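You operate a simulated robot arm through the tools that you are given. There is no shell and no other tool. Be economical: measure what you need, move in short steps, check, and stop when the job is done.

You are at the controls of a simulated robot arm. One attempt, no reset.

Task
Oil the rusty nut on block D, then slacken it.
Fine: the block stays clamped; can and spanner go back. Set down upright: green oil can.

It is judged by the outcome, as a careful person would: the job done as asked, and still so three seconds after it is handed in. It fails if anything else is knocked over, pushed out of place, dropped, spilled or broken.

Robot
A 6-joint arm with a two-finger parallel gripper, fixed in place. Base frame: the origin is at the foot of the arm, x ahead of it, y to its left, z up; the work surface is at about z = 0.88. Units: m, degrees, N and s.
With the tool pointing down near the work surface it reaches from about 0.36 to 0.76 m from the base axis. Its first joint turns from -66.0 to 66.0 degrees. Payload 2.45 kg.
The TCP is the grasp point between the finger pads, 0.024 m short of the fingertips. In the tool frame z runs along the fingers and y along their closing line. The gripper opens to 0.068 m. The fingers are 0.017 m wide and 0.01 m thick; the gripper's body (0.04 by 0.07 m) begins 0.041 m behind the TCP.
Orientation is that of the tool frame in the base frame, as a unit quaternion [x, y, z, w]. With the fingers straight down and closing along the base's y, the tool's x points along the base's -x, its y along +y and its z along -z.

Tools
- The arm moves only by the tool nudge_tool. Its argument "commands" is a list of rows, each an object of numbers (a shift or turn left out is 0, a gripper value left out holds the last): "dx", "dy", "dz": the shift along the tool's x, y, z in cm; "rx", "ry", "rz": the turn, a rotation vector about the tool's x, y, z in degrees; "hand": the opening, from 0 (shut) to 1 (fully open). In form: [{"dx": .., "dy": .., "dz": .., "rx": .., "ry": .., "rz": .., "hand": ..}, ...]. A call has 1 to 12 rows; each row shifts and turns the commanded pose from where the row before left it, along the tool's axes as they then stand. Each row takes 0.2 s and may step no farther than 0.05 m and 8.6 degrees from the row before; otherwise, or with a gripper value out of range, the whole call is refused. Where a pose cannot be reached the arm comes as near as it can. A force on the tool above 40 N (or 10 N above the force at the start of the call, whichever is more), or a blocked arm, ends the call early, and 0.2 s more pass. Each finger travels about 0.108 m/s and halts on what it meets, pressing with about 31 N; the grip force reading is that of the motor and also rises with nothing between the fingers. The clock runs only during rows and for 0.2 s after the last one: add rows that do not move to give the fingers time. The reply holds the time, the measured pose of the TCP, the force on the tool along the base axes, the opening and the grip force, in the units named above and with some noise, with the torque about the TCP (base axes, N m) and any sound that the robot's microphone picked up, and new pictures: "show" is both (left out), scene, wrist or none.
- Cameras (640 x 400 px; columns grow to the right, rows downward): "scene" is fixed at [0.1797, 0.4345, 1.4517]; the picture's right is [-0.54, -0.84, 0.00], its down [-0.56, 0.36, -0.74] and it looks along [0.63, -0.40, -0.67] (base axes); focal length 214 px, centre (320, 200). "wrist" rides on the gripper at [0.084, 0.011, -0.075] in the tool frame; the picture's right is [-0.13, 0.99, 0.00], its down [-0.60, -0.08, -0.79] and it looks along [-0.79, -0.10, 0.61] (tool axes); focal length 251 px, centre (320, 200). There is no depth. A picture from a camera that has moved, and an enlarged one, comes with that camera's place and axes in the base frame and with its lens.
- close_up(camera, box): a new picture of the part [left, top, right, bottom] of that camera's present view, enlarged. The clock stands still meanwhile.
- finish_job(): hands the job in; it is judged then, once.

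Go step by step. Nothing tells you positions but the pictures and the camera data: compare them with the known pose of the tool, close in by small moves and look again before you grip or let go. The budget is 120 turns and 200 pictures, counting those below and the enlarged ones. Unless the task says otherwise, let go and move clear before handing in, and close with one line.

The tools are called after ">>>" by a JSON object that holds its "fn" and its "kwargs". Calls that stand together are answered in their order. nudge_tool: Moves the arm, as the interface text tells. Its arguments: {"type":"object","properties":{"commands":{"type":"array","items":{"type":"object","properties":{"dx":{"type":"number"},"dy":{"type":"number"},"dz":{"type":"number"},"rx":{"type":"number"},"ry":{"type":"number"},"rz":{"type":"number"},"hand":{"type":"number"}}}},"show":{"type":"string","enum":["both","scene","wrist","none"]}},"required":["commands"]} The other tools are called the same way: close_up (camera, box) takes an enlarged picture of a part of a camera's view; finish_job () hands the job in.

At the start:

```text
clock: 0.0
tool_pos: [0.4382, 0.0689, 1.2462]
tcp_rot: [-0.001, 1.0, 0.001, 0.0]
force: [0.1, -0.2, -0.4]
ft_torque: [-0.01, 0.02, 0.01]
width: 0.0678
gripper_force: 0.0
```

scene: 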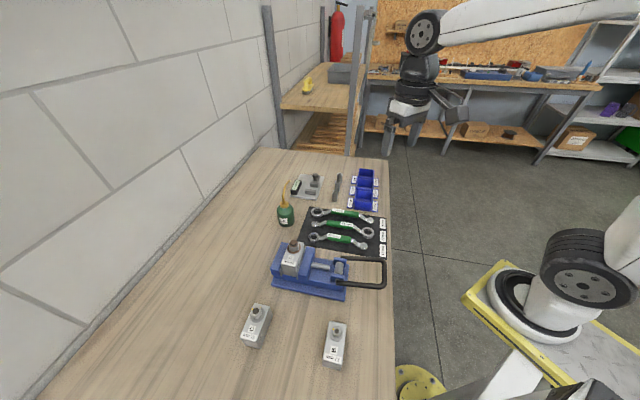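
wrist: 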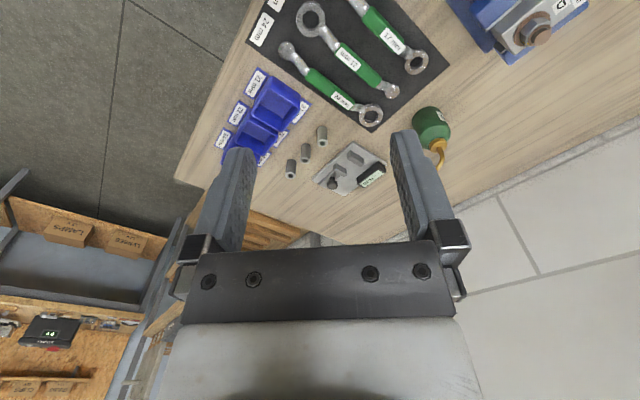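

I see a vise holding a block, three spanners on a mat, a green oil can and two loose blocks. I'll enlarge the views to read the labels.

>>> {"fn": "close_up", "kwargs": {"camera": "scene", "box": [260, 230, 400, 310]}}

>>> {"fn": "close_up", "kwargs": {"camera": "scene", "box": [260, 160, 400, 250]}}

>>> {"fn": "close_up", "kwargs": {"camera": "scene", "box": [220, 290, 380, 390]}}

>>> {"fn": "close_up", "kwargs": {"camera": "wrist", "box": [220, 0, 640, 200]}}

```text
4.57 times, centred on (330, 270) of scene
camera zoom: at [0.1797, 0.4345, 1.4517], right [-0.54, -0.84, 0.0], down [-0.56, 0.36, -0.74], along [0.63, -0.4, -0.67], focal length 980 px, centre (274, -120)
```

zoom: 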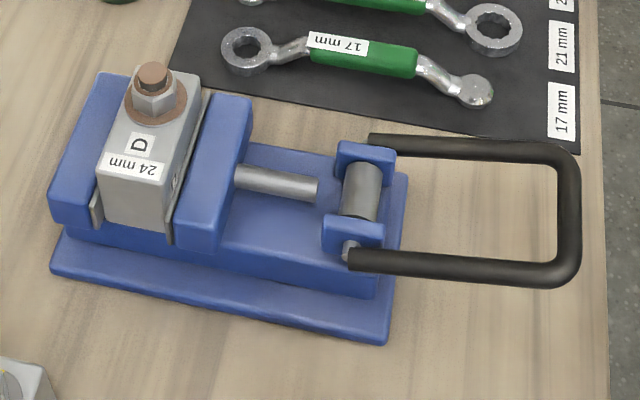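

```text
4.44 times, centred on (330, 205) of scene
camera zoom: at [0.1797, 0.4345, 1.4517], right [-0.54, -0.84, 0.0], down [-0.56, 0.36, -0.74], along [0.63, -0.4, -0.67], focal length 953 px, centre (276, 178)
```

zoom: 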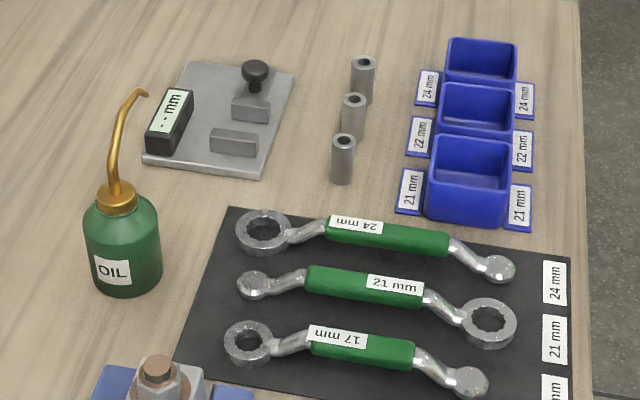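

```text
4.00 times, centred on (300, 340) of scene
camera zoom: at [0.1797, 0.4345, 1.4517], right [-0.54, -0.84, 0.0], down [-0.56, 0.36, -0.74], along [0.63, -0.4, -0.67], focal length 858 px, centre (400, -360)
```

zoom: 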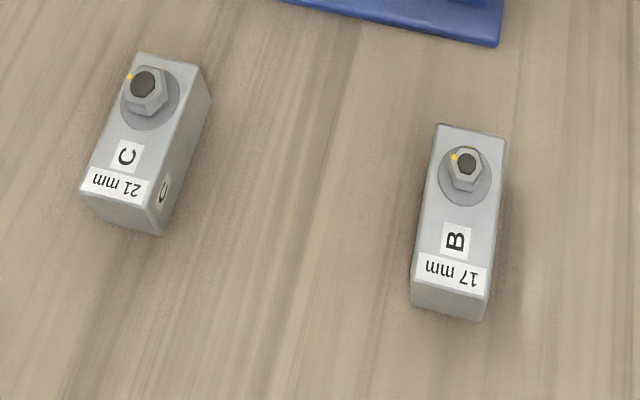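

```text
1.52 times, centred on (430, 100) of wrist
camera zoom: at [0.357, 0.0781, 1.322], right [0.13, 0.99, 0.0], down [0.6, -0.08, 0.79], along [0.79, -0.1, -0.61], focal length 383 px, centre (152, 352)
```

zoom: 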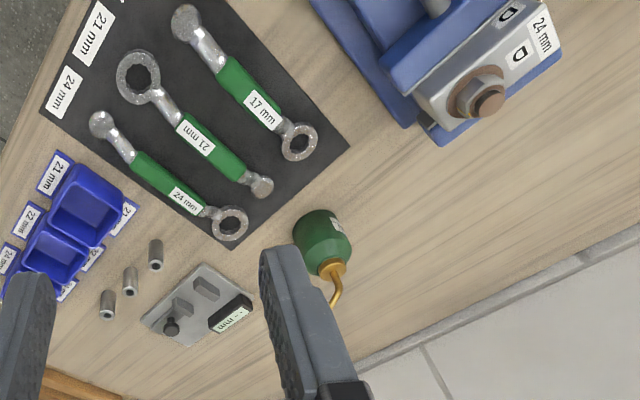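

Block D (clamped, 24 mm, rusty nut) has its nut near (0.50, 0.31, 0.99). The oil can is near (0.69, 0.25) and the 24 mm spanner's ring near (0.66, 0.145). I plan to grip the can from the side with the wrist camera on top, so I first turn the tool about its axis at height.

>>> {"fn": "nudge_tool", "kwargs": {"commands": [{"rz": 8.5}, {"rz": 8.5}, {"rz": 8.5}, {"rz": 8.5}, {"rz": 8.5}, {"rz": 8.5}, {"rz": 8.5}, {"rz": 8.5}, {"rz": 8.5}, {"rz": 8.5}, {"rz": 8.5}, {"rz": 8.5}], "show": "none"}}

```text
clock: 2.6
tool_pos: [0.44, 0.0666, 1.2466]
tcp_rot: [0.778, 0.628, -0.001, 0.0]
force: [0.0, 0.0, -1.3]
ft_torque: [0.01, -0.02, 0.02]
width: 0.0679
gripper_force: 0.0
```

The turn works so far; I continue the remaining 78 degrees.

>>> {"fn": "nudge_tool", "kwargs": {"commands": [{"rz": 8.5}, {"rz": 8.5}, {"rz": 8.5}, {"rz": 8.5}, {"rz": 8.5}, {"rz": 8.5}, {"rz": 8.5}, {"rz": 8.5}, {"rz": 8.5}, {"rz": 1.5}], "show": "none"}}

```text
clock: 4.8
tool_pos: [0.4398, -0.0423, 1.2431]
tcp_rot: [1.0, 0.001, 0.001, -0.002]
force: [0.7, 0.7, -0.4]
ft_torque: [-0.02, 0.0, 0.01]
width: 0.0683
gripper_force: 0.0
out of reach, approached as far as the arm can: row 8, 9, 10
```

Joint 6 stops near ±175°, and pouring toward -y would need the opposite side. I'll wind back and take a picture partway.

>>> {"fn": "nudge_tool", "kwargs": {"commands": [{"rz": -8.5}, {"rz": -8.5}, {"rz": -8.5}, {"rz": -8.5}, {"rz": -8.5}, {"rz": -8.5}, {"rz": -8.5}, {"rz": -8.5}, {"rz": -8.5}, {"rz": -8.5}, {"rz": -8.5}, {"rz": -8.5}], "show": "none"}}

>>> {"fn": "nudge_tool", "kwargs": {"commands": [{"rz": -8.5}, {"rz": -8.5}, {"rz": -8.5}, {"rz": -8.5}, {"rz": -8.5}, {"rz": -8.5}, {"rz": -8.5}, {"rz": -8.5}, {"rz": -8.5}, {"rz": -1.5}], "show": "none"}}

>>> {"fn": "nudge_tool", "kwargs": {"commands": [{"dx": -4, "dy": 4, "dz": 1}, {"dx": -4, "dy": 4, "dz": 1}, {"dx": -3, "dy": 4}, {"rz": -8.5}, {"rz": -8.5}], "show": "both"}}

```text
clock: 7.4
tool_pos: [0.4409, -0.0411, 1.2439]
tcp_rot: [0.628, 0.778, 0.0, 0.001]
force: [-1.0, -0.2, 0.2]
ft_torque: [0.02, 0.0, -0.03]
width: 0.0681
gripper_force: 0.0
```

```text
clock: 9.6
tool_pos: [0.4393, -0.0418, 1.2427]
tcp_rot: [-0.001, 1.0, 0.0, 0.0]
force: [0.0, -0.9, 0.0]
ft_torque: [0.02, -0.01, 0.01]
width: 0.0681
gripper_force: 0.1
```

```text
refused: row 1 steps farther than a row can; nothing moved
```

Back to the start orientation, with the tool a little to the right. Now I move over toward the can for a better look.

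>>> {"fn": "nudge_tool", "kwargs": {"commands": [{"dx": -2, "dy": 4}, {"dx": -2, "dy": 4}, {"dx": -2, "dy": 4}, {"dx": -2, "dy": 4}, {"rz": 0}], "show": "wrist"}}

>>> {"fn": "close_up", "kwargs": {"camera": "scene", "box": [270, 170, 310, 235]}}

```text
clock: 10.8
tool_pos: [0.5212, 0.1207, 1.2411]
tcp_rot: [0.0, 1.0, -0.001, 0.0]
force: [-0.7, -0.1, 0.3]
ft_torque: [-0.02, 0.0, -0.01]
width: 0.0681
gripper_force: 0.1
camera wrist: at [0.4386, 0.131, 1.3171], right [0.13, 0.99, 0.0], down [0.6, -0.08, 0.79], along [0.79, -0.1, -0.61], focal length 251 px, centre (320, 200)
```

wrist: 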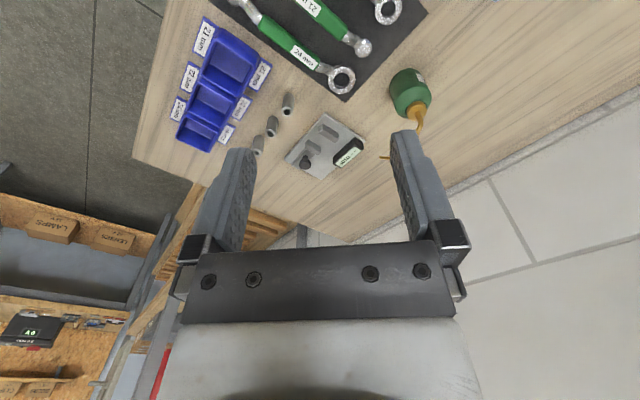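

```text
6.15 times, centred on (290, 202) of scene
camera zoom: at [0.1797, 0.4345, 1.4517], right [-0.54, -0.84, 0.0], down [-0.56, 0.36, -0.74], along [0.63, -0.4, -0.67], focal length 1320 px, centre (505, 185)
```

zoom: 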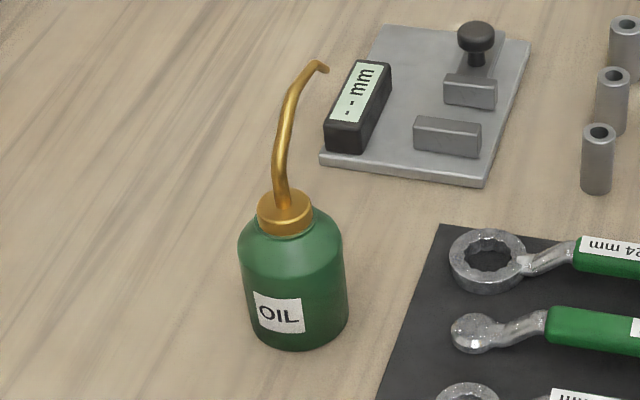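

The can's spout leans toward (+x, -y), tip near (0.74, 0.20, 1.00). I'll check the gripper to see whether the wrist camera has a bulky housing.

>>> {"fn": "close_up", "kwargs": {"camera": "scene", "box": [290, 40, 480, 190]}}

```text
2.67 times, centred on (385, 115) of scene
camera zoom: at [0.1797, 0.4345, 1.4517], right [-0.54, -0.84, 0.0], down [-0.56, 0.36, -0.74], along [0.63, -0.4, -0.67], focal length 572 px, centre (147, 427)
```

zoom: 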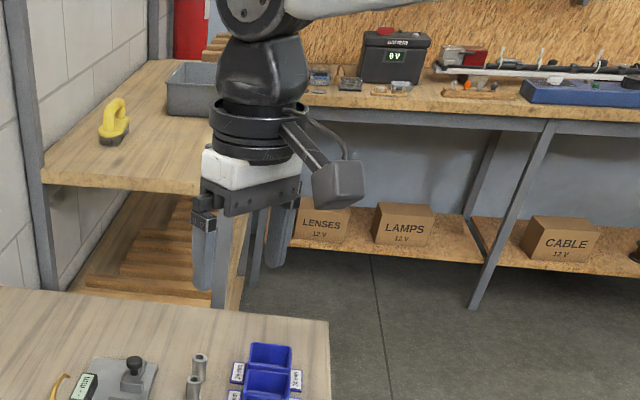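

The camera is a real cube, so I'll use about a 50° downward approach from azimuth 10°, which keeps it over bare table. First I set the orientation at height and look.

>>> {"fn": "nudge_tool", "kwargs": {"commands": [{"dy": 4, "rz": -5}, {"dy": 4, "rz": -5}, {"dy": 3, "ry": -8}, {"ry": -8}, {"ry": -8}, {"ry": -8}, {"ry": -8}, {"rz": 0}], "show": "both"}}

```text
clock: 12.6
tool_pos: [0.5107, 0.2267, 1.2428]
tcp_rot: [-0.082, 0.936, 0.03, 0.342]
force: [0.0, 0.0, 0.4]
ft_torque: [-0.01, -0.01, -0.03]
width: 0.068
gripper_force: 0.0
camera wrist: at [0.4, 0.2181, 1.2464], right [-0.08, 0.99, 0.08], down [-0.03, -0.09, 1.0], along [1.0, 0.07, 0.04], focal length 251 px, centre (320, 200)
```

scene: 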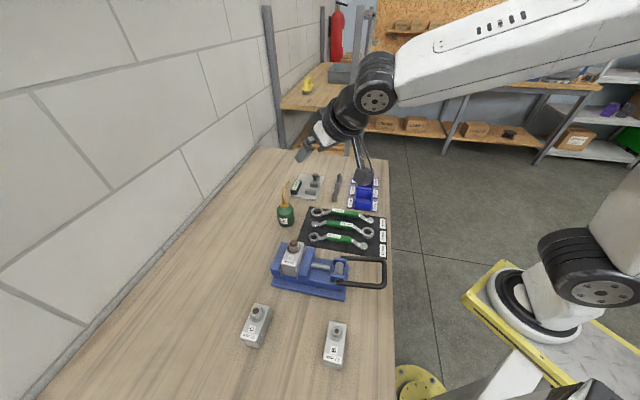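
wrist: 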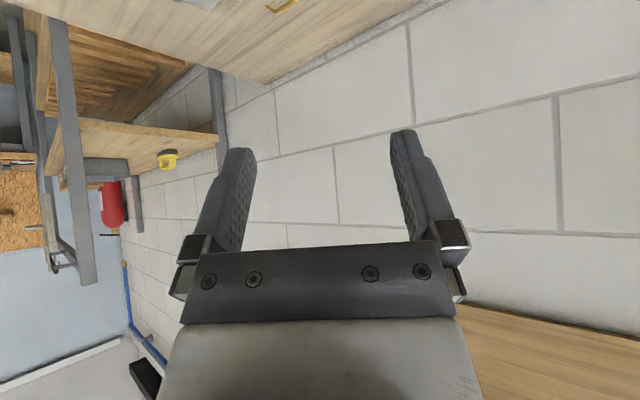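

Orientation is right. I go down to a point about 12 cm short of the can along the approach line and look.

>>> {"fn": "nudge_tool", "kwargs": {"commands": [{"dx": 2.5, "dz": 4}, {"dx": 2.5, "dz": 4}, {"dx": 2.4, "dz": 4, "dy": 0.2}, {"dz": 4}, {"dz": 4}, {"dz": 2.5}, {"dz": 0}], "show": "both"}}

```text
clock: 14.2
tool_pos: [0.5978, 0.246, 1.022]
tcp_rot: [-0.082, 0.936, 0.03, 0.341]
force: [0.4, -0.4, 0.1]
ft_torque: [0.01, 0.02, 0.02]
width: 0.0678
gripper_force: 0.1
camera wrist: at [0.4856, 0.2355, 1.0255], right [-0.07, 0.99, 0.08], down [-0.03, -0.09, 1.0], along [1.0, 0.07, 0.04], focal length 251 px, centre (320, 200)
```

scene: 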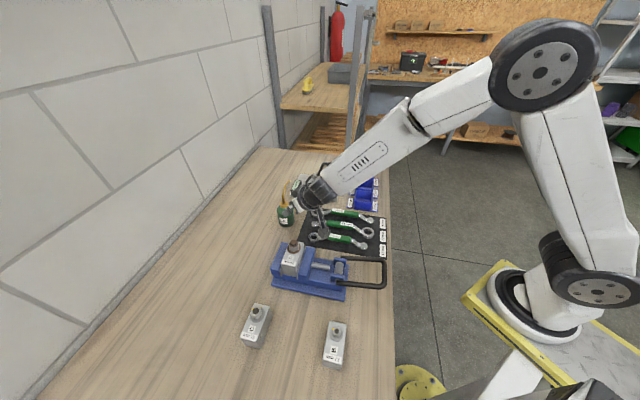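
wrist: 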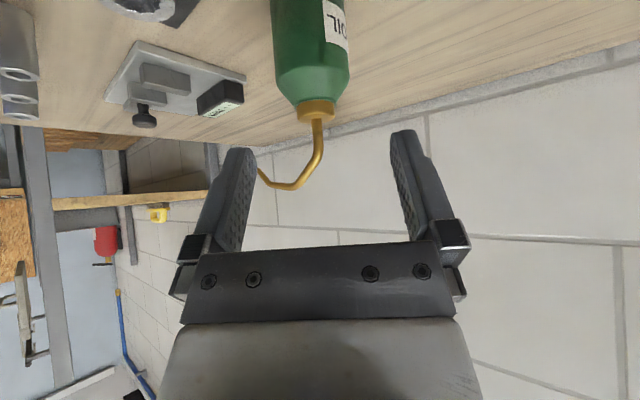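

The can's axis works out near (0.687, 0.254). I correct sideways and close in part way, then check that the can sits centred between the fingers.

>>> {"fn": "nudge_tool", "kwargs": {"commands": [{"dx": -0.4, "dy": -0.6, "dz": 3}, {"dz": 3}, {"dz": 0}], "show": "wrist"}}

```text
clock: 15.0
tool_pos: [0.6399, 0.2453, 0.9788]
tcp_rot: [-0.082, 0.936, 0.03, 0.341]
force: [-0.3, 0.5, 0.1]
ft_torque: [-0.01, -0.01, 0.02]
width: 0.068
gripper_force: 0.1
camera wrist: at [0.5288, 0.2363, 0.9817], right [-0.07, 0.99, 0.08], down [-0.03, -0.09, 1.0], along [1.0, 0.07, 0.04], focal length 251 px, centre (320, 200)
```

wrist: 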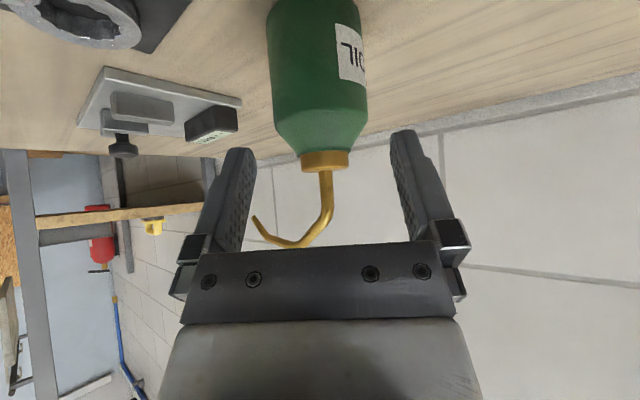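

The can is centred between the fingers. I finish the approach and look before gripping.

>>> {"fn": "nudge_tool", "kwargs": {"commands": [{"dz": 2}, {"dz": 2}, {"dz": 1.5}, {"dz": 0.9}, {"dz": 0}], "show": "both"}}

>>> {"fn": "close_up", "kwargs": {"camera": "scene", "box": [250, 160, 350, 250]}}

```text
clock: 16.2
tool_pos: [0.6788, 0.2542, 0.9314]
tcp_rot: [-0.082, 0.936, 0.03, 0.34]
force: [-0.8, 0.0, -0.5]
ft_torque: [0.03, -0.05, 0.0]
width: 0.0679
gripper_force: 0.1
camera wrist: at [0.5679, 0.2443, 0.9334], right [-0.07, 0.99, 0.08], down [-0.03, -0.09, 1.0], along [1.0, 0.07, 0.04], focal length 251 px, centre (320, 200)
```

scene: 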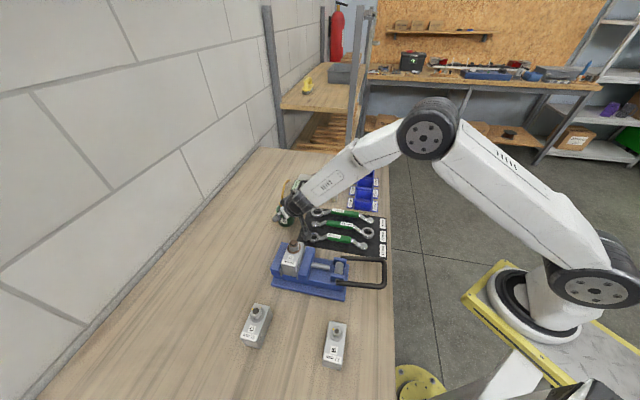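
wrist: 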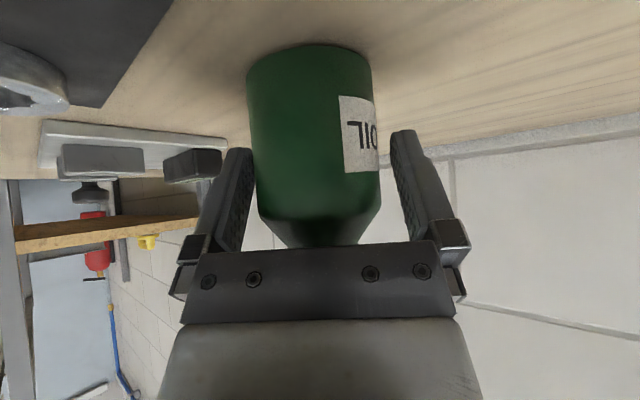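

```text
4.44 times, centred on (300, 205) of scene
camera zoom: at [0.1797, 0.4345, 1.4517], right [-0.54, -0.84, 0.0], down [-0.56, 0.36, -0.74], along [0.63, -0.4, -0.67], focal length 953 px, centre (409, 178)
```

zoom: 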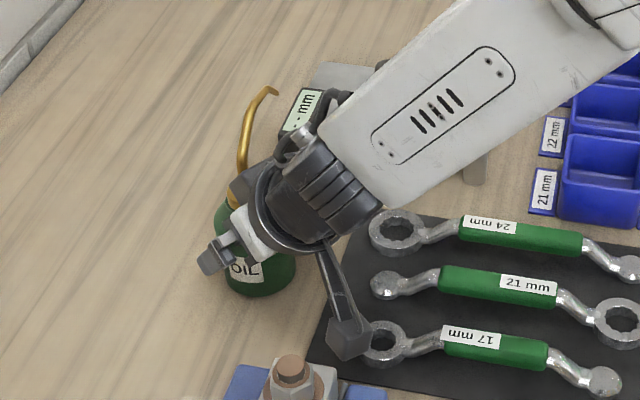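

The can sits between the fingers with clearance all round. I close the grip.

>>> {"fn": "nudge_tool", "kwargs": {"commands": [{"hand": 0.8}, {"hand": 0.6}, {"hand": 0.6}, {"hand": 0.6}], "show": "wrist"}}

```text
clock: 17.2
tool_pos: [0.6798, 0.2545, 0.9301]
tcp_rot: [-0.082, 0.936, 0.029, 0.341]
force: [0.3, 0.0, 0.3]
ft_torque: [-0.02, -0.01, 0.01]
width: 0.0557
gripper_force: 31.2
camera wrist: at [0.5677, 0.2444, 0.9335], right [-0.07, 0.99, 0.08], down [-0.03, -0.09, 1.0], along [1.0, 0.07, 0.04], focal length 251 px, centre (320, 200)
```

wrist: 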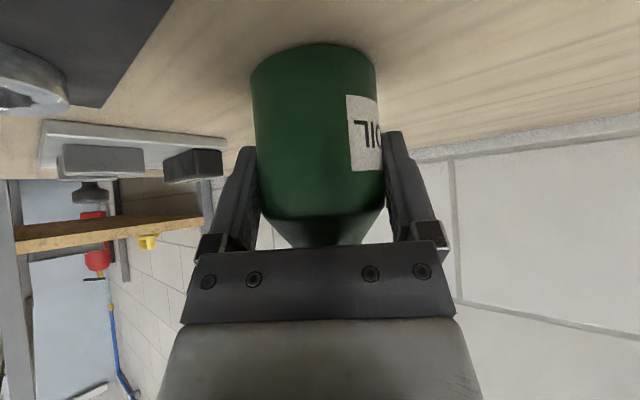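

The can is held (0.056 m wide). I lift it straight up 16 cm, keeping it upright.

>>> {"fn": "nudge_tool", "kwargs": {"commands": [{"dx": -0.65, "dz": -0.77}, {"dx": -1.93, "dz": -2.3}, {"dx": -2.58, "dz": -3.06}, {"dx": -2.58, "dz": -3.06}, {"dx": -2.58, "dz": -3.06}, {"dz": 0}], "show": "scene"}}

>>> {"fn": "close_up", "kwargs": {"camera": "scene", "box": [250, 100, 370, 210]}}

```text
clock: 18.6
tool_pos: [0.6824, 0.2529, 1.0904]
tcp_rot: [-0.082, 0.936, 0.029, 0.34]
force: [-0.4, 0.5, -3.7]
ft_torque: [0.01, 0.02, -0.01]
width: 0.0558
gripper_force: 31.0
```

scene: 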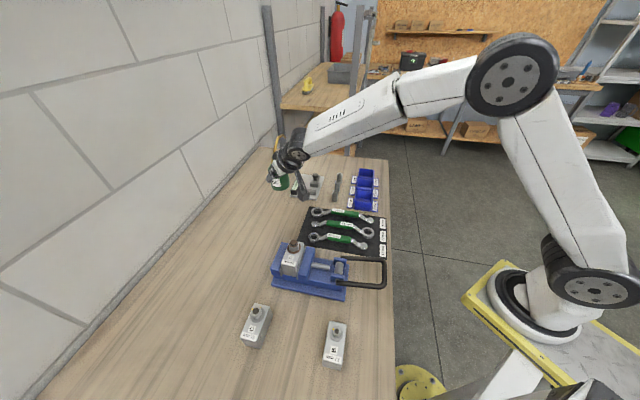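

```text
3.64 times, centred on (310, 155) of scene
camera zoom: at [0.1798, 0.4345, 1.4517], right [-0.54, -0.84, 0.0], down [-0.56, 0.36, -0.74], along [0.63, -0.4, -0.67], focal length 780 px, centre (356, 364)
```

zoom: 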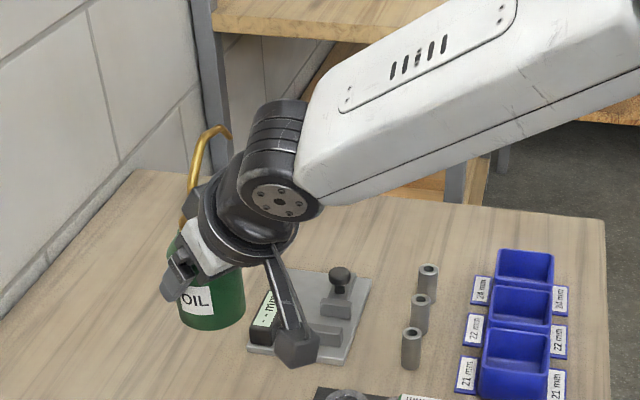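

The tip estimate is confirmed at about (0.741, 0.199, 1.16) now. I carry the can level so the spout tip comes over the nut, still high and upright.

>>> {"fn": "nudge_tool", "kwargs": {"commands": [{"dx": 2.77, "dy": 2.64, "dz": -2.33}, {"dx": 2.77, "dy": 2.64, "dz": -2.33}, {"dx": 2.77, "dy": 2.64, "dz": -2.33}, {"dx": 2.77, "dy": 2.64, "dz": -2.33}, {"dx": 2.77, "dy": 2.64, "dz": -2.33}, {"dx": 2.77, "dy": 2.64, "dz": -2.33}, {"dz": 0}], "show": "both"}}

>>> {"fn": "close_up", "kwargs": {"camera": "scene", "box": [220, 170, 380, 310]}}

```text
clock: 20.2
tool_pos: [0.439, 0.3729, 1.0922]
tcp_rot: [-0.082, 0.936, 0.03, 0.34]
force: [0.0, -0.2, -3.4]
ft_torque: [0.0, 0.03, 0.0]
width: 0.0558
gripper_force: 30.8
camera wrist: at [0.3276, 0.3637, 1.0949], right [-0.07, 0.99, 0.08], down [-0.03, -0.09, 1.0], along [1.0, 0.07, 0.04], focal length 251 px, centre (320, 200)
```

scene: 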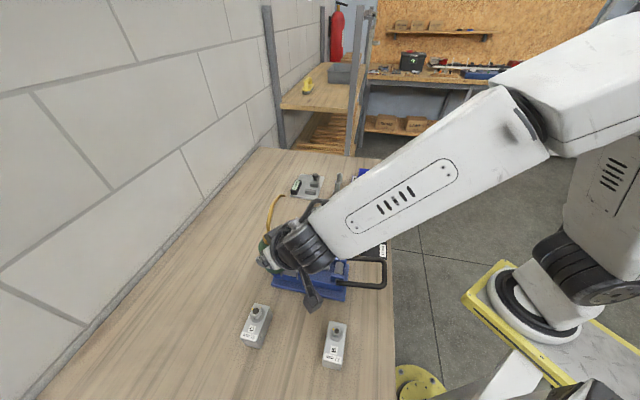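
wrist: 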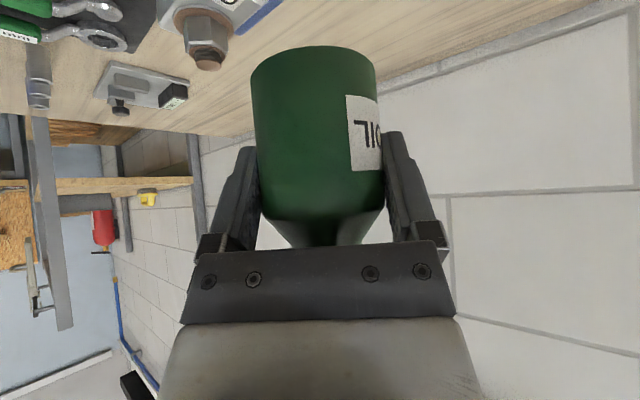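

```text
2.86 times, centred on (300, 240) of scene
camera zoom: at [0.1797, 0.4346, 1.4517], right [-0.54, -0.84, 0.0], down [-0.56, 0.36, -0.74], along [0.63, -0.4, -0.67], focal length 613 px, centre (377, 86)
```

zoom: 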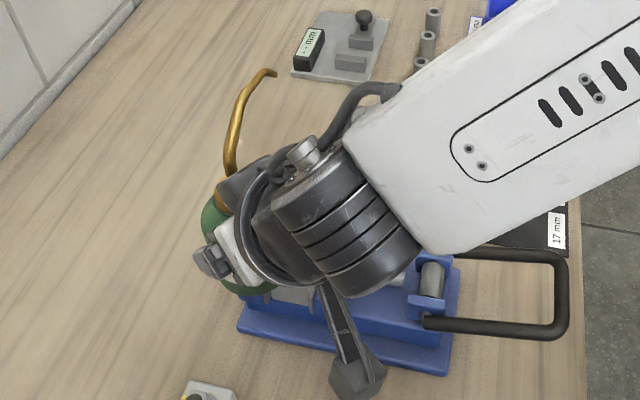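

Stud top is at about (0.4995, 0.312, 1.004) and the tip is about 16 cm above it. I tilt the can about its spout tip, first 34°, and check.

>>> {"fn": "nudge_tool", "kwargs": {"commands": [{"dx": -0.43, "dy": 0.81, "dz": -1.32, "rx": -5.46, "ry": 4.63, "rz": 4.59}, {"dx": -0.43, "dy": 0.81, "dz": -1.32, "rx": -5.46, "ry": 4.63, "rz": 4.59}, {"dx": -0.43, "dy": 0.81, "dz": -1.32, "rx": -5.46, "ry": 4.63, "rz": 4.59}, {"dx": -0.43, "dy": 0.81, "dz": -1.32, "rx": -5.46, "ry": 4.63, "rz": 4.59}, {"dz": 0}], "show": "both"}}

>>> {"fn": "close_up", "kwargs": {"camera": "scene", "box": [220, 170, 380, 310]}}

```text
clock: 21.4
tool_pos: [0.421, 0.3906, 1.1506]
tcp_rot: [0.001, 0.957, 0.245, 0.157]
force: [0.0, 0.8, -3.1]
ft_torque: [-0.02, 0.02, -0.01]
width: 0.0557
gripper_force: 31.2
camera wrist: at [0.3208, 0.371, 1.1919], right [0.05, 0.86, 0.5], down [0.34, -0.49, 0.8], along [0.94, 0.13, -0.32], focal length 251 px, centre (320, 200)
```

scene: 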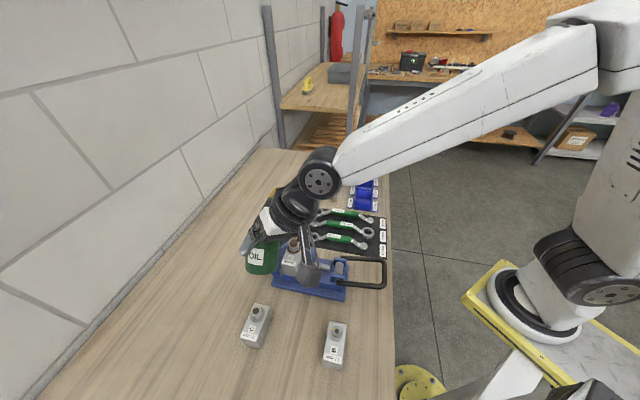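
wrist: 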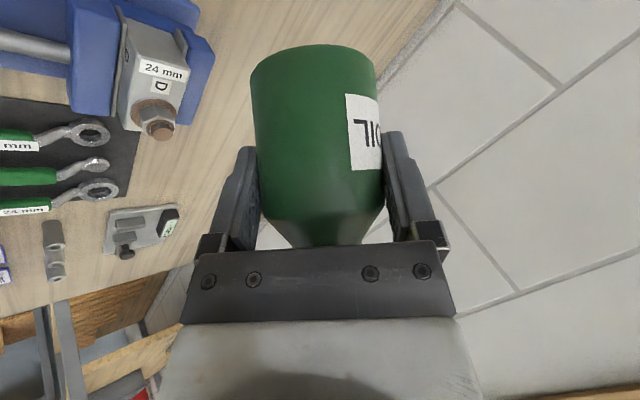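

```text
2.86 times, centred on (300, 240) of scene
camera zoom: at [0.1798, 0.4346, 1.4517], right [-0.54, -0.84, 0.0], down [-0.56, 0.36, -0.74], along [0.63, -0.4, -0.67], focal length 613 px, centre (377, 86)
```

zoom: 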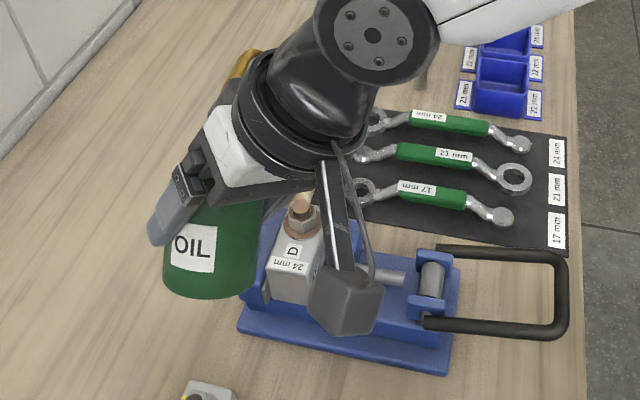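

The tip is still right above the nut. I lower it to about 8 cm above, then tilt further.

>>> {"fn": "nudge_tool", "kwargs": {"commands": [{"dx": 1.25, "dy": -1.95, "dz": 3.45}, {"dx": 1.25, "dy": -1.95, "dz": 3.45}, {"dx": -0.43, "dy": 0.81, "dz": -1.32, "rx": -5.46, "ry": 4.63, "rz": 4.59}, {"dx": -0.43, "dy": 0.81, "dz": -1.32, "rx": -5.46, "ry": 4.63, "rz": 4.59}, {"dz": 0}], "show": "both"}}

>>> {"fn": "close_up", "kwargs": {"camera": "scene", "box": [220, 190, 380, 310]}}

```text
clock: 22.6
tool_pos: [0.4214, 0.3893, 1.0963]
tcp_rot: [0.042, 0.936, 0.346, 0.058]
force: [0.0, 0.0, -3.4]
ft_torque: [-0.08, -0.04, 0.0]
width: 0.0556
gripper_force: 31.2
camera wrist: at [0.3295, 0.3594, 1.1539], right [0.17, 0.74, 0.66], down [0.49, -0.64, 0.59], along [0.86, 0.22, -0.46], focal length 251 px, centre (320, 200)
```

scene: 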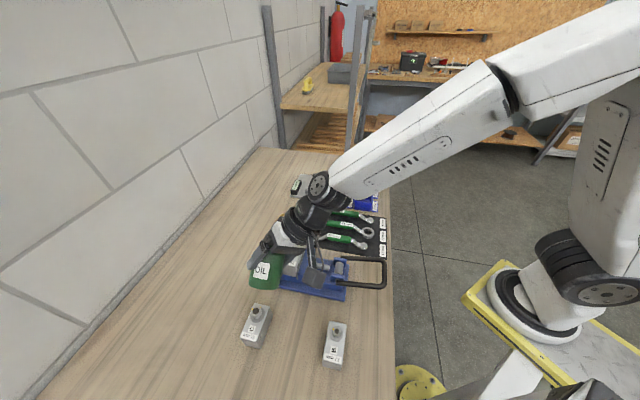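
wrist: 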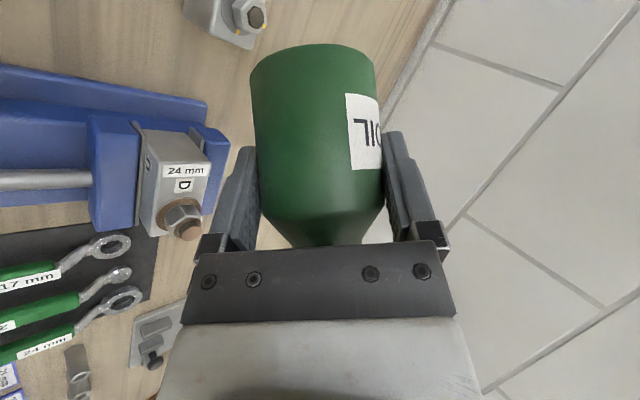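

```text
3.33 times, centred on (300, 250) of scene
camera zoom: at [0.1798, 0.4346, 1.4517], right [-0.54, -0.84, 0.0], down [-0.56, 0.36, -0.74], along [0.63, -0.4, -0.67], focal length 715 px, centre (387, 33)
```

zoom: 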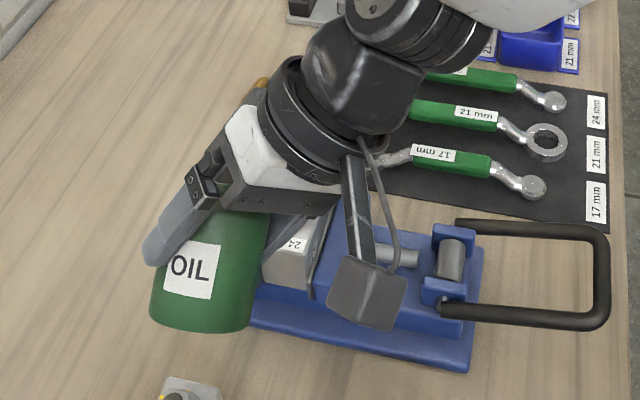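

Everything is clear so far and the tip is about 7 cm above the stud. I lower to about 2.5 cm above it and tilt a bit more.

>>> {"fn": "nudge_tool", "kwargs": {"commands": [{"dx": 0.19, "dy": -1.53, "dz": 1.78}, {"dx": 0.19, "dy": -1.53, "dz": 1.78}, {"dx": -0.43, "dy": 0.81, "dz": -1.32, "rx": -5.46, "ry": 4.63, "rz": 4.59}, {"dx": -0.43, "dy": 0.81, "dz": -1.32, "rx": -5.46, "ry": 4.63, "rz": 4.59}, {"dz": 0}], "show": "both"}}

>>> {"fn": "close_up", "kwargs": {"camera": "scene", "box": [220, 190, 380, 310]}}

```text
clock: 23.8
tool_pos: [0.4289, 0.3836, 1.0811]
tcp_rot: [0.084, 0.893, 0.439, -0.041]
force: [-0.4, 0.0, -3.2]
ft_torque: [-0.06, -0.03, 0.02]
width: 0.0557
gripper_force: 31.1
camera wrist: at [0.3503, 0.3397, 1.1484], right [0.31, 0.58, 0.75], down [0.58, -0.74, 0.33], along [0.75, 0.33, -0.57], focal length 251 px, centre (320, 200)
```

scene: 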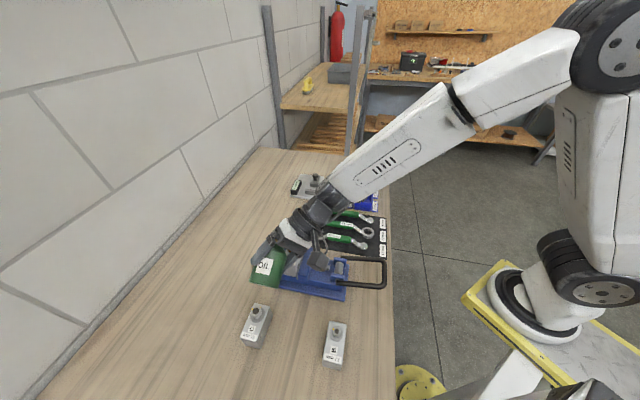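
wrist: 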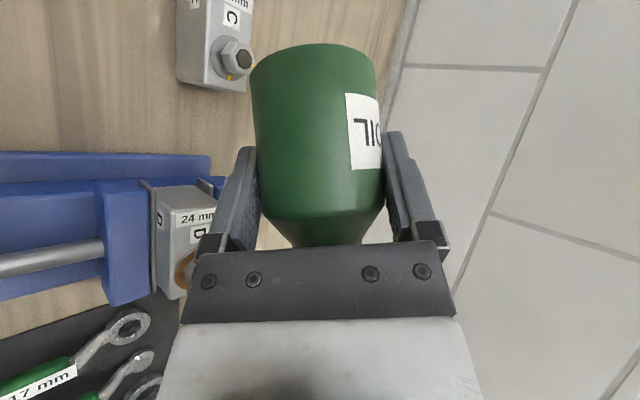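

```text
3.33 times, centred on (300, 250) of scene
camera zoom: at [0.1798, 0.4346, 1.4517], right [-0.54, -0.84, 0.0], down [-0.56, 0.36, -0.74], along [0.63, -0.4, -0.67], focal length 715 px, centre (387, 33)
```

zoom: 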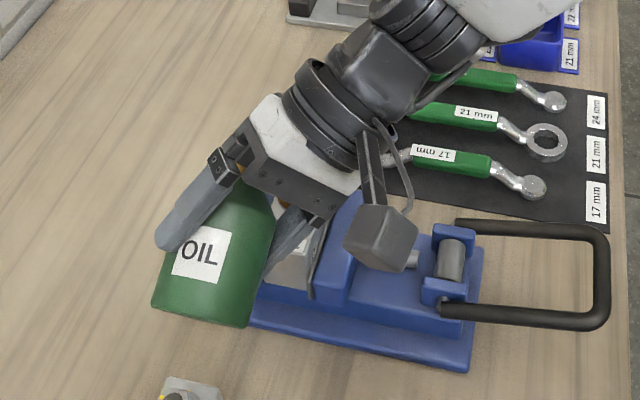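

The tip should be about 2.8 cm above the stud and 4 mm off in y. I correct this, lower a little, and dwell to see whether oil comes.

>>> {"fn": "nudge_tool", "kwargs": {"commands": [{"dx": -0.37, "dy": -1.14, "dz": 0.41}, {"dz": 0}, {"dz": 0}, {"dz": 0}, {"dz": 0}, {"dz": 0}, {"dz": 0}, {"dz": 0}], "show": "both"}}

>>> {"fn": "close_up", "kwargs": {"camera": "wrist", "box": [100, 150, 260, 300]}}

```text
clock: 25.6
tool_pos: [0.4309, 0.3795, 1.0702]
tcp_rot: [0.084, 0.894, 0.439, -0.042]
force: [0.7, 0.3, -3.5]
ft_torque: [-0.05, -0.04, -0.04]
width: 0.0555
gripper_force: 30.6
camera wrist: at [0.351, 0.3355, 1.1362], right [0.31, 0.58, 0.75], down [0.58, -0.74, 0.34], along [0.75, 0.33, -0.57], focal length 251 px, centre (320, 200)
```

scene: 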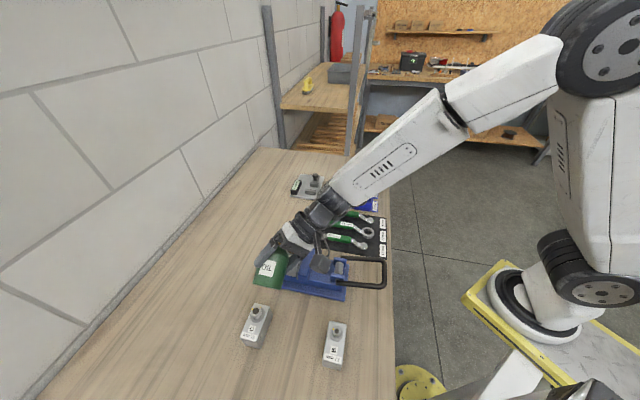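
wrist: 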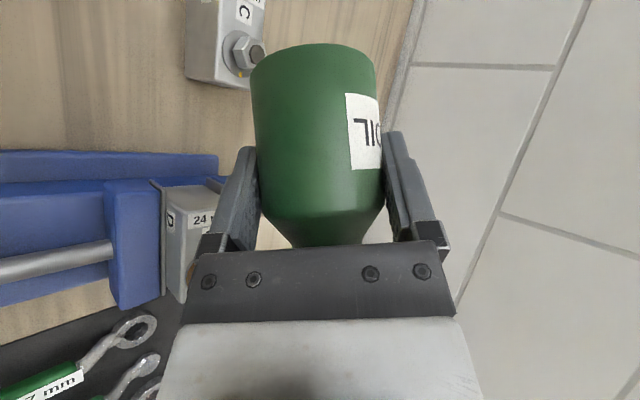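

```text
2.67 times, centred on (180, 225) of wrist
camera zoom: at [0.351, 0.3355, 1.1362], right [0.31, 0.58, 0.75], down [0.58, -0.74, 0.34], along [0.75, 0.33, -0.57], focal length 670 px, centre (693, 133)
```

zoom: 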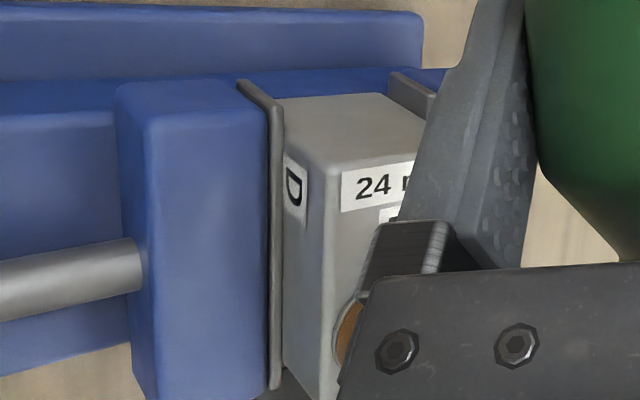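

The nut is hidden from both cameras in this pose and nothing was heard. I tilt further to about 85°, dwell, then back off to inspect the nut.

>>> {"fn": "nudge_tool", "kwargs": {"commands": [{"dx": -0.43, "dy": 0.81, "dz": -1.32, "rx": -5.46, "ry": 4.63, "rz": 4.59}, {"dx": -0.43, "dy": 0.81, "dz": -1.32, "rx": -5.46, "ry": 4.63, "rz": 4.59}, {"dz": 0}, {"dz": 0}, {"dz": 0}, {"dz": 0}, {"dz": 0}, {"dz": 0}], "show": "both"}}

>>> {"fn": "close_up", "kwargs": {"camera": "scene", "box": [220, 190, 380, 310]}}

```text
clock: 27.4
tool_pos: [0.443, 0.3669, 1.0961]
tcp_rot: [0.122, 0.832, 0.523, -0.14]
force: [-0.1, -0.5, -3.4]
ft_torque: [-0.01, -0.03, 0.04]
width: 0.0556
gripper_force: 31.4
camera wrist: at [0.3776, 0.3071, 1.166], right [0.47, 0.41, 0.78], down [0.62, -0.78, 0.05], along [0.63, 0.46, -0.62], focal length 251 px, centre (320, 200)
```

scene: 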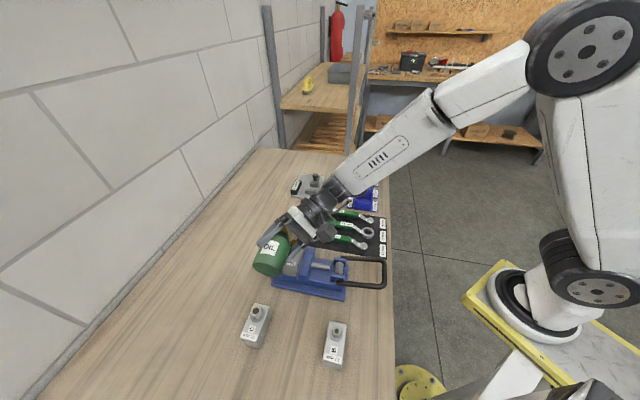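
wrist: 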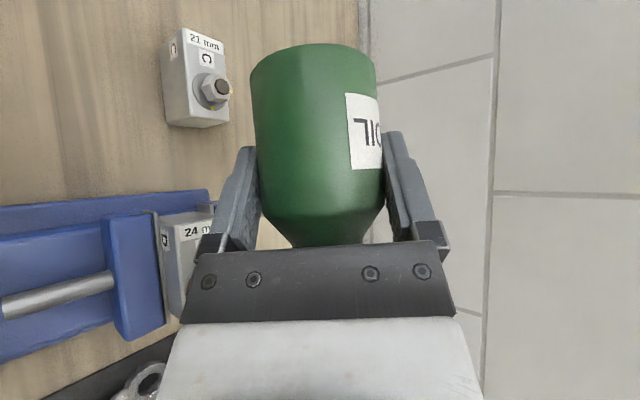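

```text
3.33 times, centred on (300, 250) of scene
camera zoom: at [0.1798, 0.4346, 1.4517], right [-0.54, -0.84, 0.0], down [-0.56, 0.36, -0.74], along [0.63, -0.4, -0.67], focal length 715 px, centre (387, 33)
```

zoom: 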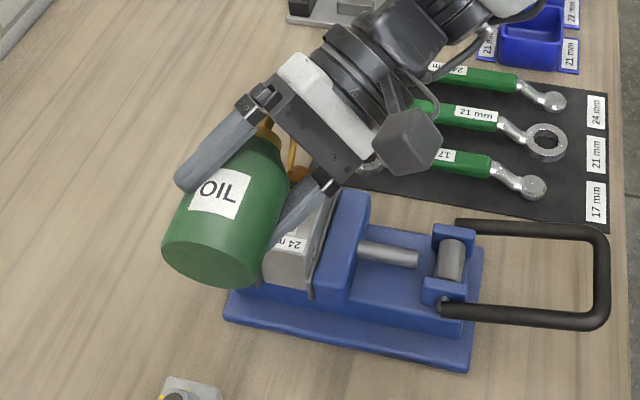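

I can now glimpse the spout above the bolt in the scene view; I enlarge it.

>>> {"fn": "close_up", "kwargs": {"camera": "scene", "box": [278, 217, 310, 243]}}

```text
15.38 times, centred on (294, 230) of scene
camera zoom: at [0.1798, 0.4346, 1.4517], right [-0.54, -0.84, 0.0], down [-0.56, 0.36, -0.74], along [0.63, -0.4, -0.67], focal length 3300 px, centre (720, -262)
```

zoom: 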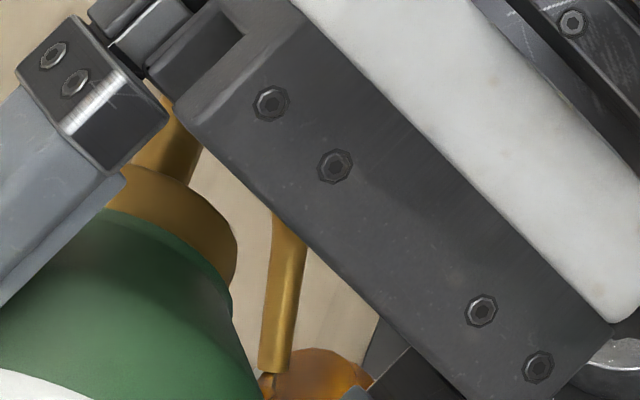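

>>> {"fn": "close_up", "kwargs": {"camera": "scene", "box": [282, 230, 310, 250]}}

```text
16.00 times, centred on (296, 240) of scene
camera zoom: at [0.1798, 0.4346, 1.4517], right [-0.54, -0.84, 0.0], down [-0.56, 0.36, -0.74], along [0.63, -0.4, -0.67], focal length 3432 px, centre (704, -440)
```

zoom: 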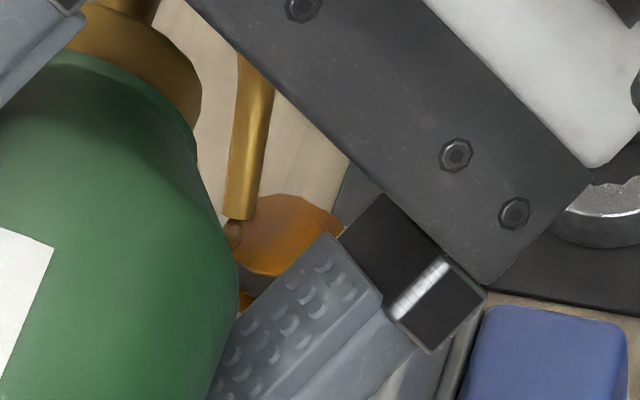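

The stud now shows a glossy amber sheen with the tip about a centimetre above it, so oil appears to have reached it. I raise the can, tilt it partway back over the nut, and inspect.

>>> {"fn": "nudge_tool", "kwargs": {"commands": [{"dx": 0.36, "dy": 0.84, "dz": -0.41}, {"dx": 1.44, "dy": 3.34, "dz": -1.66}, {"dx": 1.44, "dy": 3.34, "dz": -1.66}, {"dx": 0.25, "dy": -0.96, "dz": 1.27, "rx": 5.46, "ry": -4.63, "rz": -4.59}, {"dx": 0.25, "dy": -0.96, "dz": 1.27, "rx": 5.46, "ry": -4.63, "rz": -4.59}, {"dx": 0.25, "dy": -0.96, "dz": 1.27, "rx": 5.46, "ry": -4.63, "rz": -4.59}, {"dx": 0.25, "dy": -0.96, "dz": 1.27, "rx": 5.46, "ry": -4.63, "rz": -4.59}, {"dx": 0.25, "dy": -0.96, "dz": 1.27, "rx": 5.46, "ry": -4.63, "rz": -4.59}, {"dx": 0.25, "dy": -0.96, "dz": 1.27, "rx": 5.46, "ry": -4.63, "rz": -4.59}, {"dz": 0}], "show": "wrist"}}

>>> {"fn": "close_up", "kwargs": {"camera": "scene", "box": [260, 220, 340, 290]}}

```text
clock: 29.6
tool_pos: [0.4233, 0.3882, 1.0963]
tcp_rot: [0.001, 0.957, 0.245, 0.157]
force: [0.7, 0.3, -3.0]
ft_torque: [-0.01, -0.01, -0.03]
width: 0.0557
gripper_force: 30.7
camera wrist: at [0.3219, 0.3684, 1.1388], right [0.05, 0.86, 0.5], down [0.34, -0.49, 0.8], along [0.94, 0.13, -0.32], focal length 251 px, centre (320, 200)
```

wrist: 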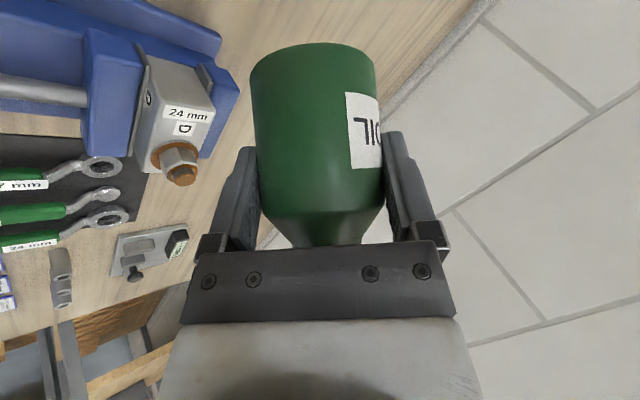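

```text
5.71 times, centred on (300, 255) of scene
camera zoom: at [0.1797, 0.4346, 1.4517], right [-0.54, -0.84, 0.0], down [-0.56, 0.36, -0.74], along [0.63, -0.4, -0.67], focal length 1226 px, centre (434, -114)
```

zoom: 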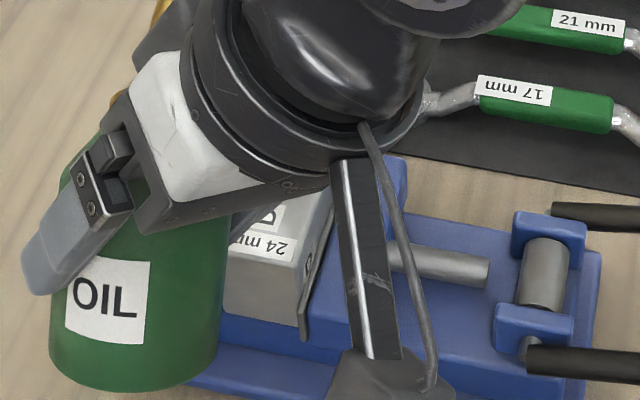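

>>> {"fn": "close_up", "kwargs": {"camera": "wrist", "box": [120, 80, 240, 200]}}

```text
3.33 times, centred on (180, 140) of wrist
camera zoom: at [0.3219, 0.3684, 1.1388], right [0.05, 0.86, 0.5], down [0.34, -0.49, 0.8], along [0.94, 0.13, -0.32], focal length 838 px, centre (787, 400)
```

zoom: 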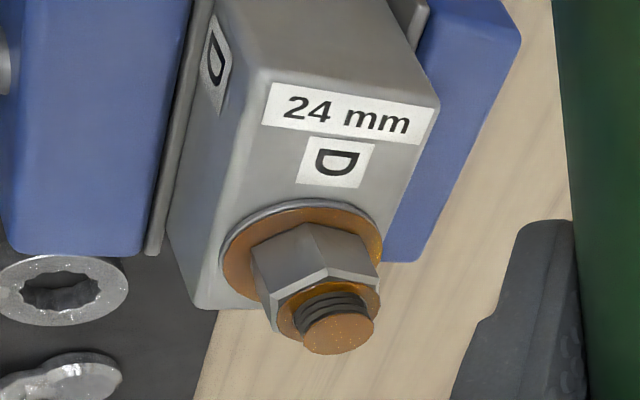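

The nut, washer and stud are coated with oil. I raise the can, finish righting it, and carry it back above its original place.

>>> {"fn": "nudge_tool", "kwargs": {"commands": [{"dx": -1.45, "dy": 2.3, "dz": -4.05}, {"dx": 0.25, "dy": -0.96, "dz": 1.27, "rx": 5.46, "ry": -4.63, "rz": -4.59}, {"dx": 0.25, "dy": -0.96, "dz": 1.27, "rx": 5.46, "ry": -4.63, "rz": -4.59}, {"dx": 0.25, "dy": -0.96, "dz": 1.27, "rx": 5.46, "ry": -4.63, "rz": -4.59}, {"dx": 0.25, "dy": -0.96, "dz": 1.27, "rx": 5.46, "ry": -4.63, "rz": -4.59}, {"dz": 0}], "show": "none"}}

```text
clock: 31.0
tool_pos: [0.4408, 0.3701, 1.0885]
tcp_rot: [-0.082, 0.936, 0.029, 0.34]
force: [0.5, -0.3, -3.1]
ft_torque: [0.02, 0.01, -0.02]
width: 0.0558
gripper_force: 31.5
```

The can is upright again. I carry it back over its starting place.

>>> {"fn": "nudge_tool", "kwargs": {"commands": [{"dx": -2.75, "dy": -2.59, "dz": 2.31}, {"dx": -2.75, "dy": -2.59, "dz": 2.31}, {"dx": -2.75, "dy": -2.59, "dz": 2.31}, {"dx": -2.75, "dy": -2.59, "dz": 2.31}, {"dx": -2.75, "dy": -2.59, "dz": 2.31}, {"dx": -2.75, "dy": -2.59, "dz": 2.31}, {"dz": 0}], "show": "none"}}

```text
clock: 32.6
tool_pos: [0.6804, 0.2512, 1.0884]
tcp_rot: [-0.081, 0.936, 0.029, 0.341]
force: [0.8, 0.5, -3.8]
ft_torque: [-0.02, 0.01, 0.01]
width: 0.0556
gripper_force: 30.8
```

>>> {"fn": "nudge_tool", "kwargs": {"commands": [{"dx": 2.58, "dy": 0.3, "dz": 3.06}, {"dx": 2.58, "dz": 3.06}, {"dx": 2.58, "dz": 3.06}, {"dx": 1.61, "dz": 1.91}, {"dx": 0.52, "dz": 0.61}, {"dz": 0}, {"dz": 0}], "show": "both"}}

```text
clock: 34.2
tool_pos: [0.6802, 0.2569, 0.9341]
tcp_rot: [-0.082, 0.936, 0.029, 0.34]
force: [-0.7, -0.2, -2.5]
ft_torque: [0.0, 0.04, -0.03]
width: 0.0554
gripper_force: 30.9
camera wrist: at [0.5687, 0.2472, 0.9382], right [-0.07, 0.99, 0.08], down [-0.03, -0.09, 1.0], along [1.0, 0.07, 0.04], focal length 251 px, centre (320, 200)
```

scene: 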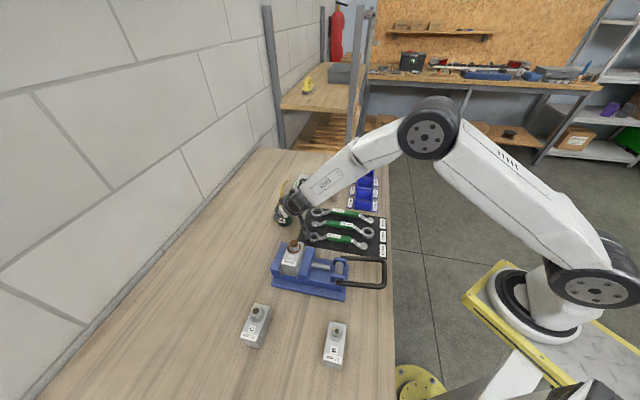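
wrist: 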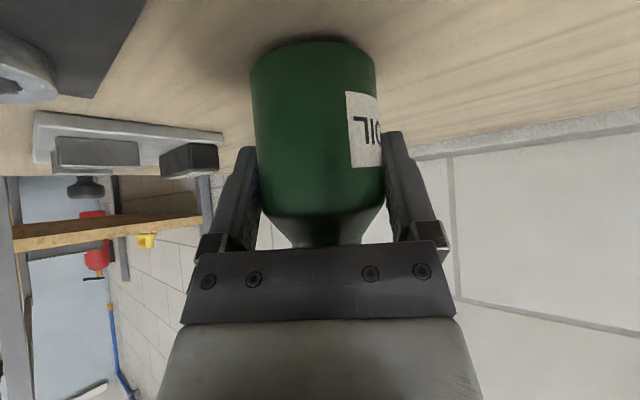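

About 4 mm remain. I ease the can down.

>>> {"fn": "nudge_tool", "kwargs": {"commands": [{"dx": 0.13, "dy": -0.2, "dz": 0.15}, {"dx": 0.1, "dz": 0.115}, {"dx": 0.06, "dz": 0.077}, {"dz": 0}], "show": "wrist"}}

```text
clock: 35.2
tool_pos: [0.6804, 0.2553, 0.9313]
tcp_rot: [-0.082, 0.936, 0.03, 0.341]
force: [-2.5, -1.0, 6.9]
ft_torque: [0.1, -0.21, 0.02]
width: 0.0557
gripper_force: 30.8
camera wrist: at [0.5693, 0.2451, 0.9346], right [-0.08, 0.99, 0.08], down [-0.04, -0.09, 1.0], along [1.0, 0.07, 0.04], focal length 251 px, centre (320, 200)
```

wrist: 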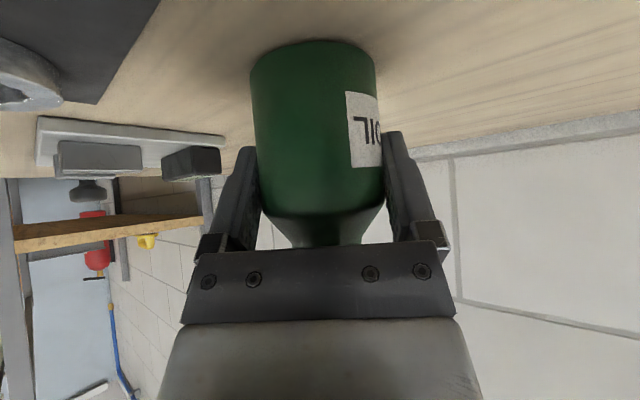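

The can is on the table. I ease the pressure slightly and open the fingers.

>>> {"fn": "nudge_tool", "kwargs": {"commands": [{"dx": -0.04, "dz": -0.05}, {"hand": 0.84}, {"hand": 0.9}, {"hand": 1.0}, {"hand": 1.0}, {"hand": 1.0}], "show": "wrist"}}

```text
clock: 36.6
tool_pos: [0.6796, 0.2545, 0.9311]
tcp_rot: [-0.082, 0.936, 0.03, 0.34]
force: [-1.6, -0.4, -0.4]
ft_torque: [0.01, 0.0, 0.01]
width: 0.0681
gripper_force: 0.0
camera wrist: at [0.569, 0.2446, 0.9341], right [-0.07, 0.99, 0.08], down [-0.03, -0.09, 1.0], along [1.0, 0.07, 0.04], focal length 251 px, centre (320, 200)
```

wrist: 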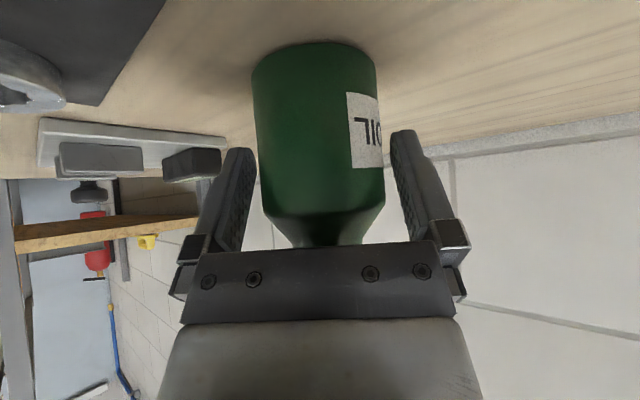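

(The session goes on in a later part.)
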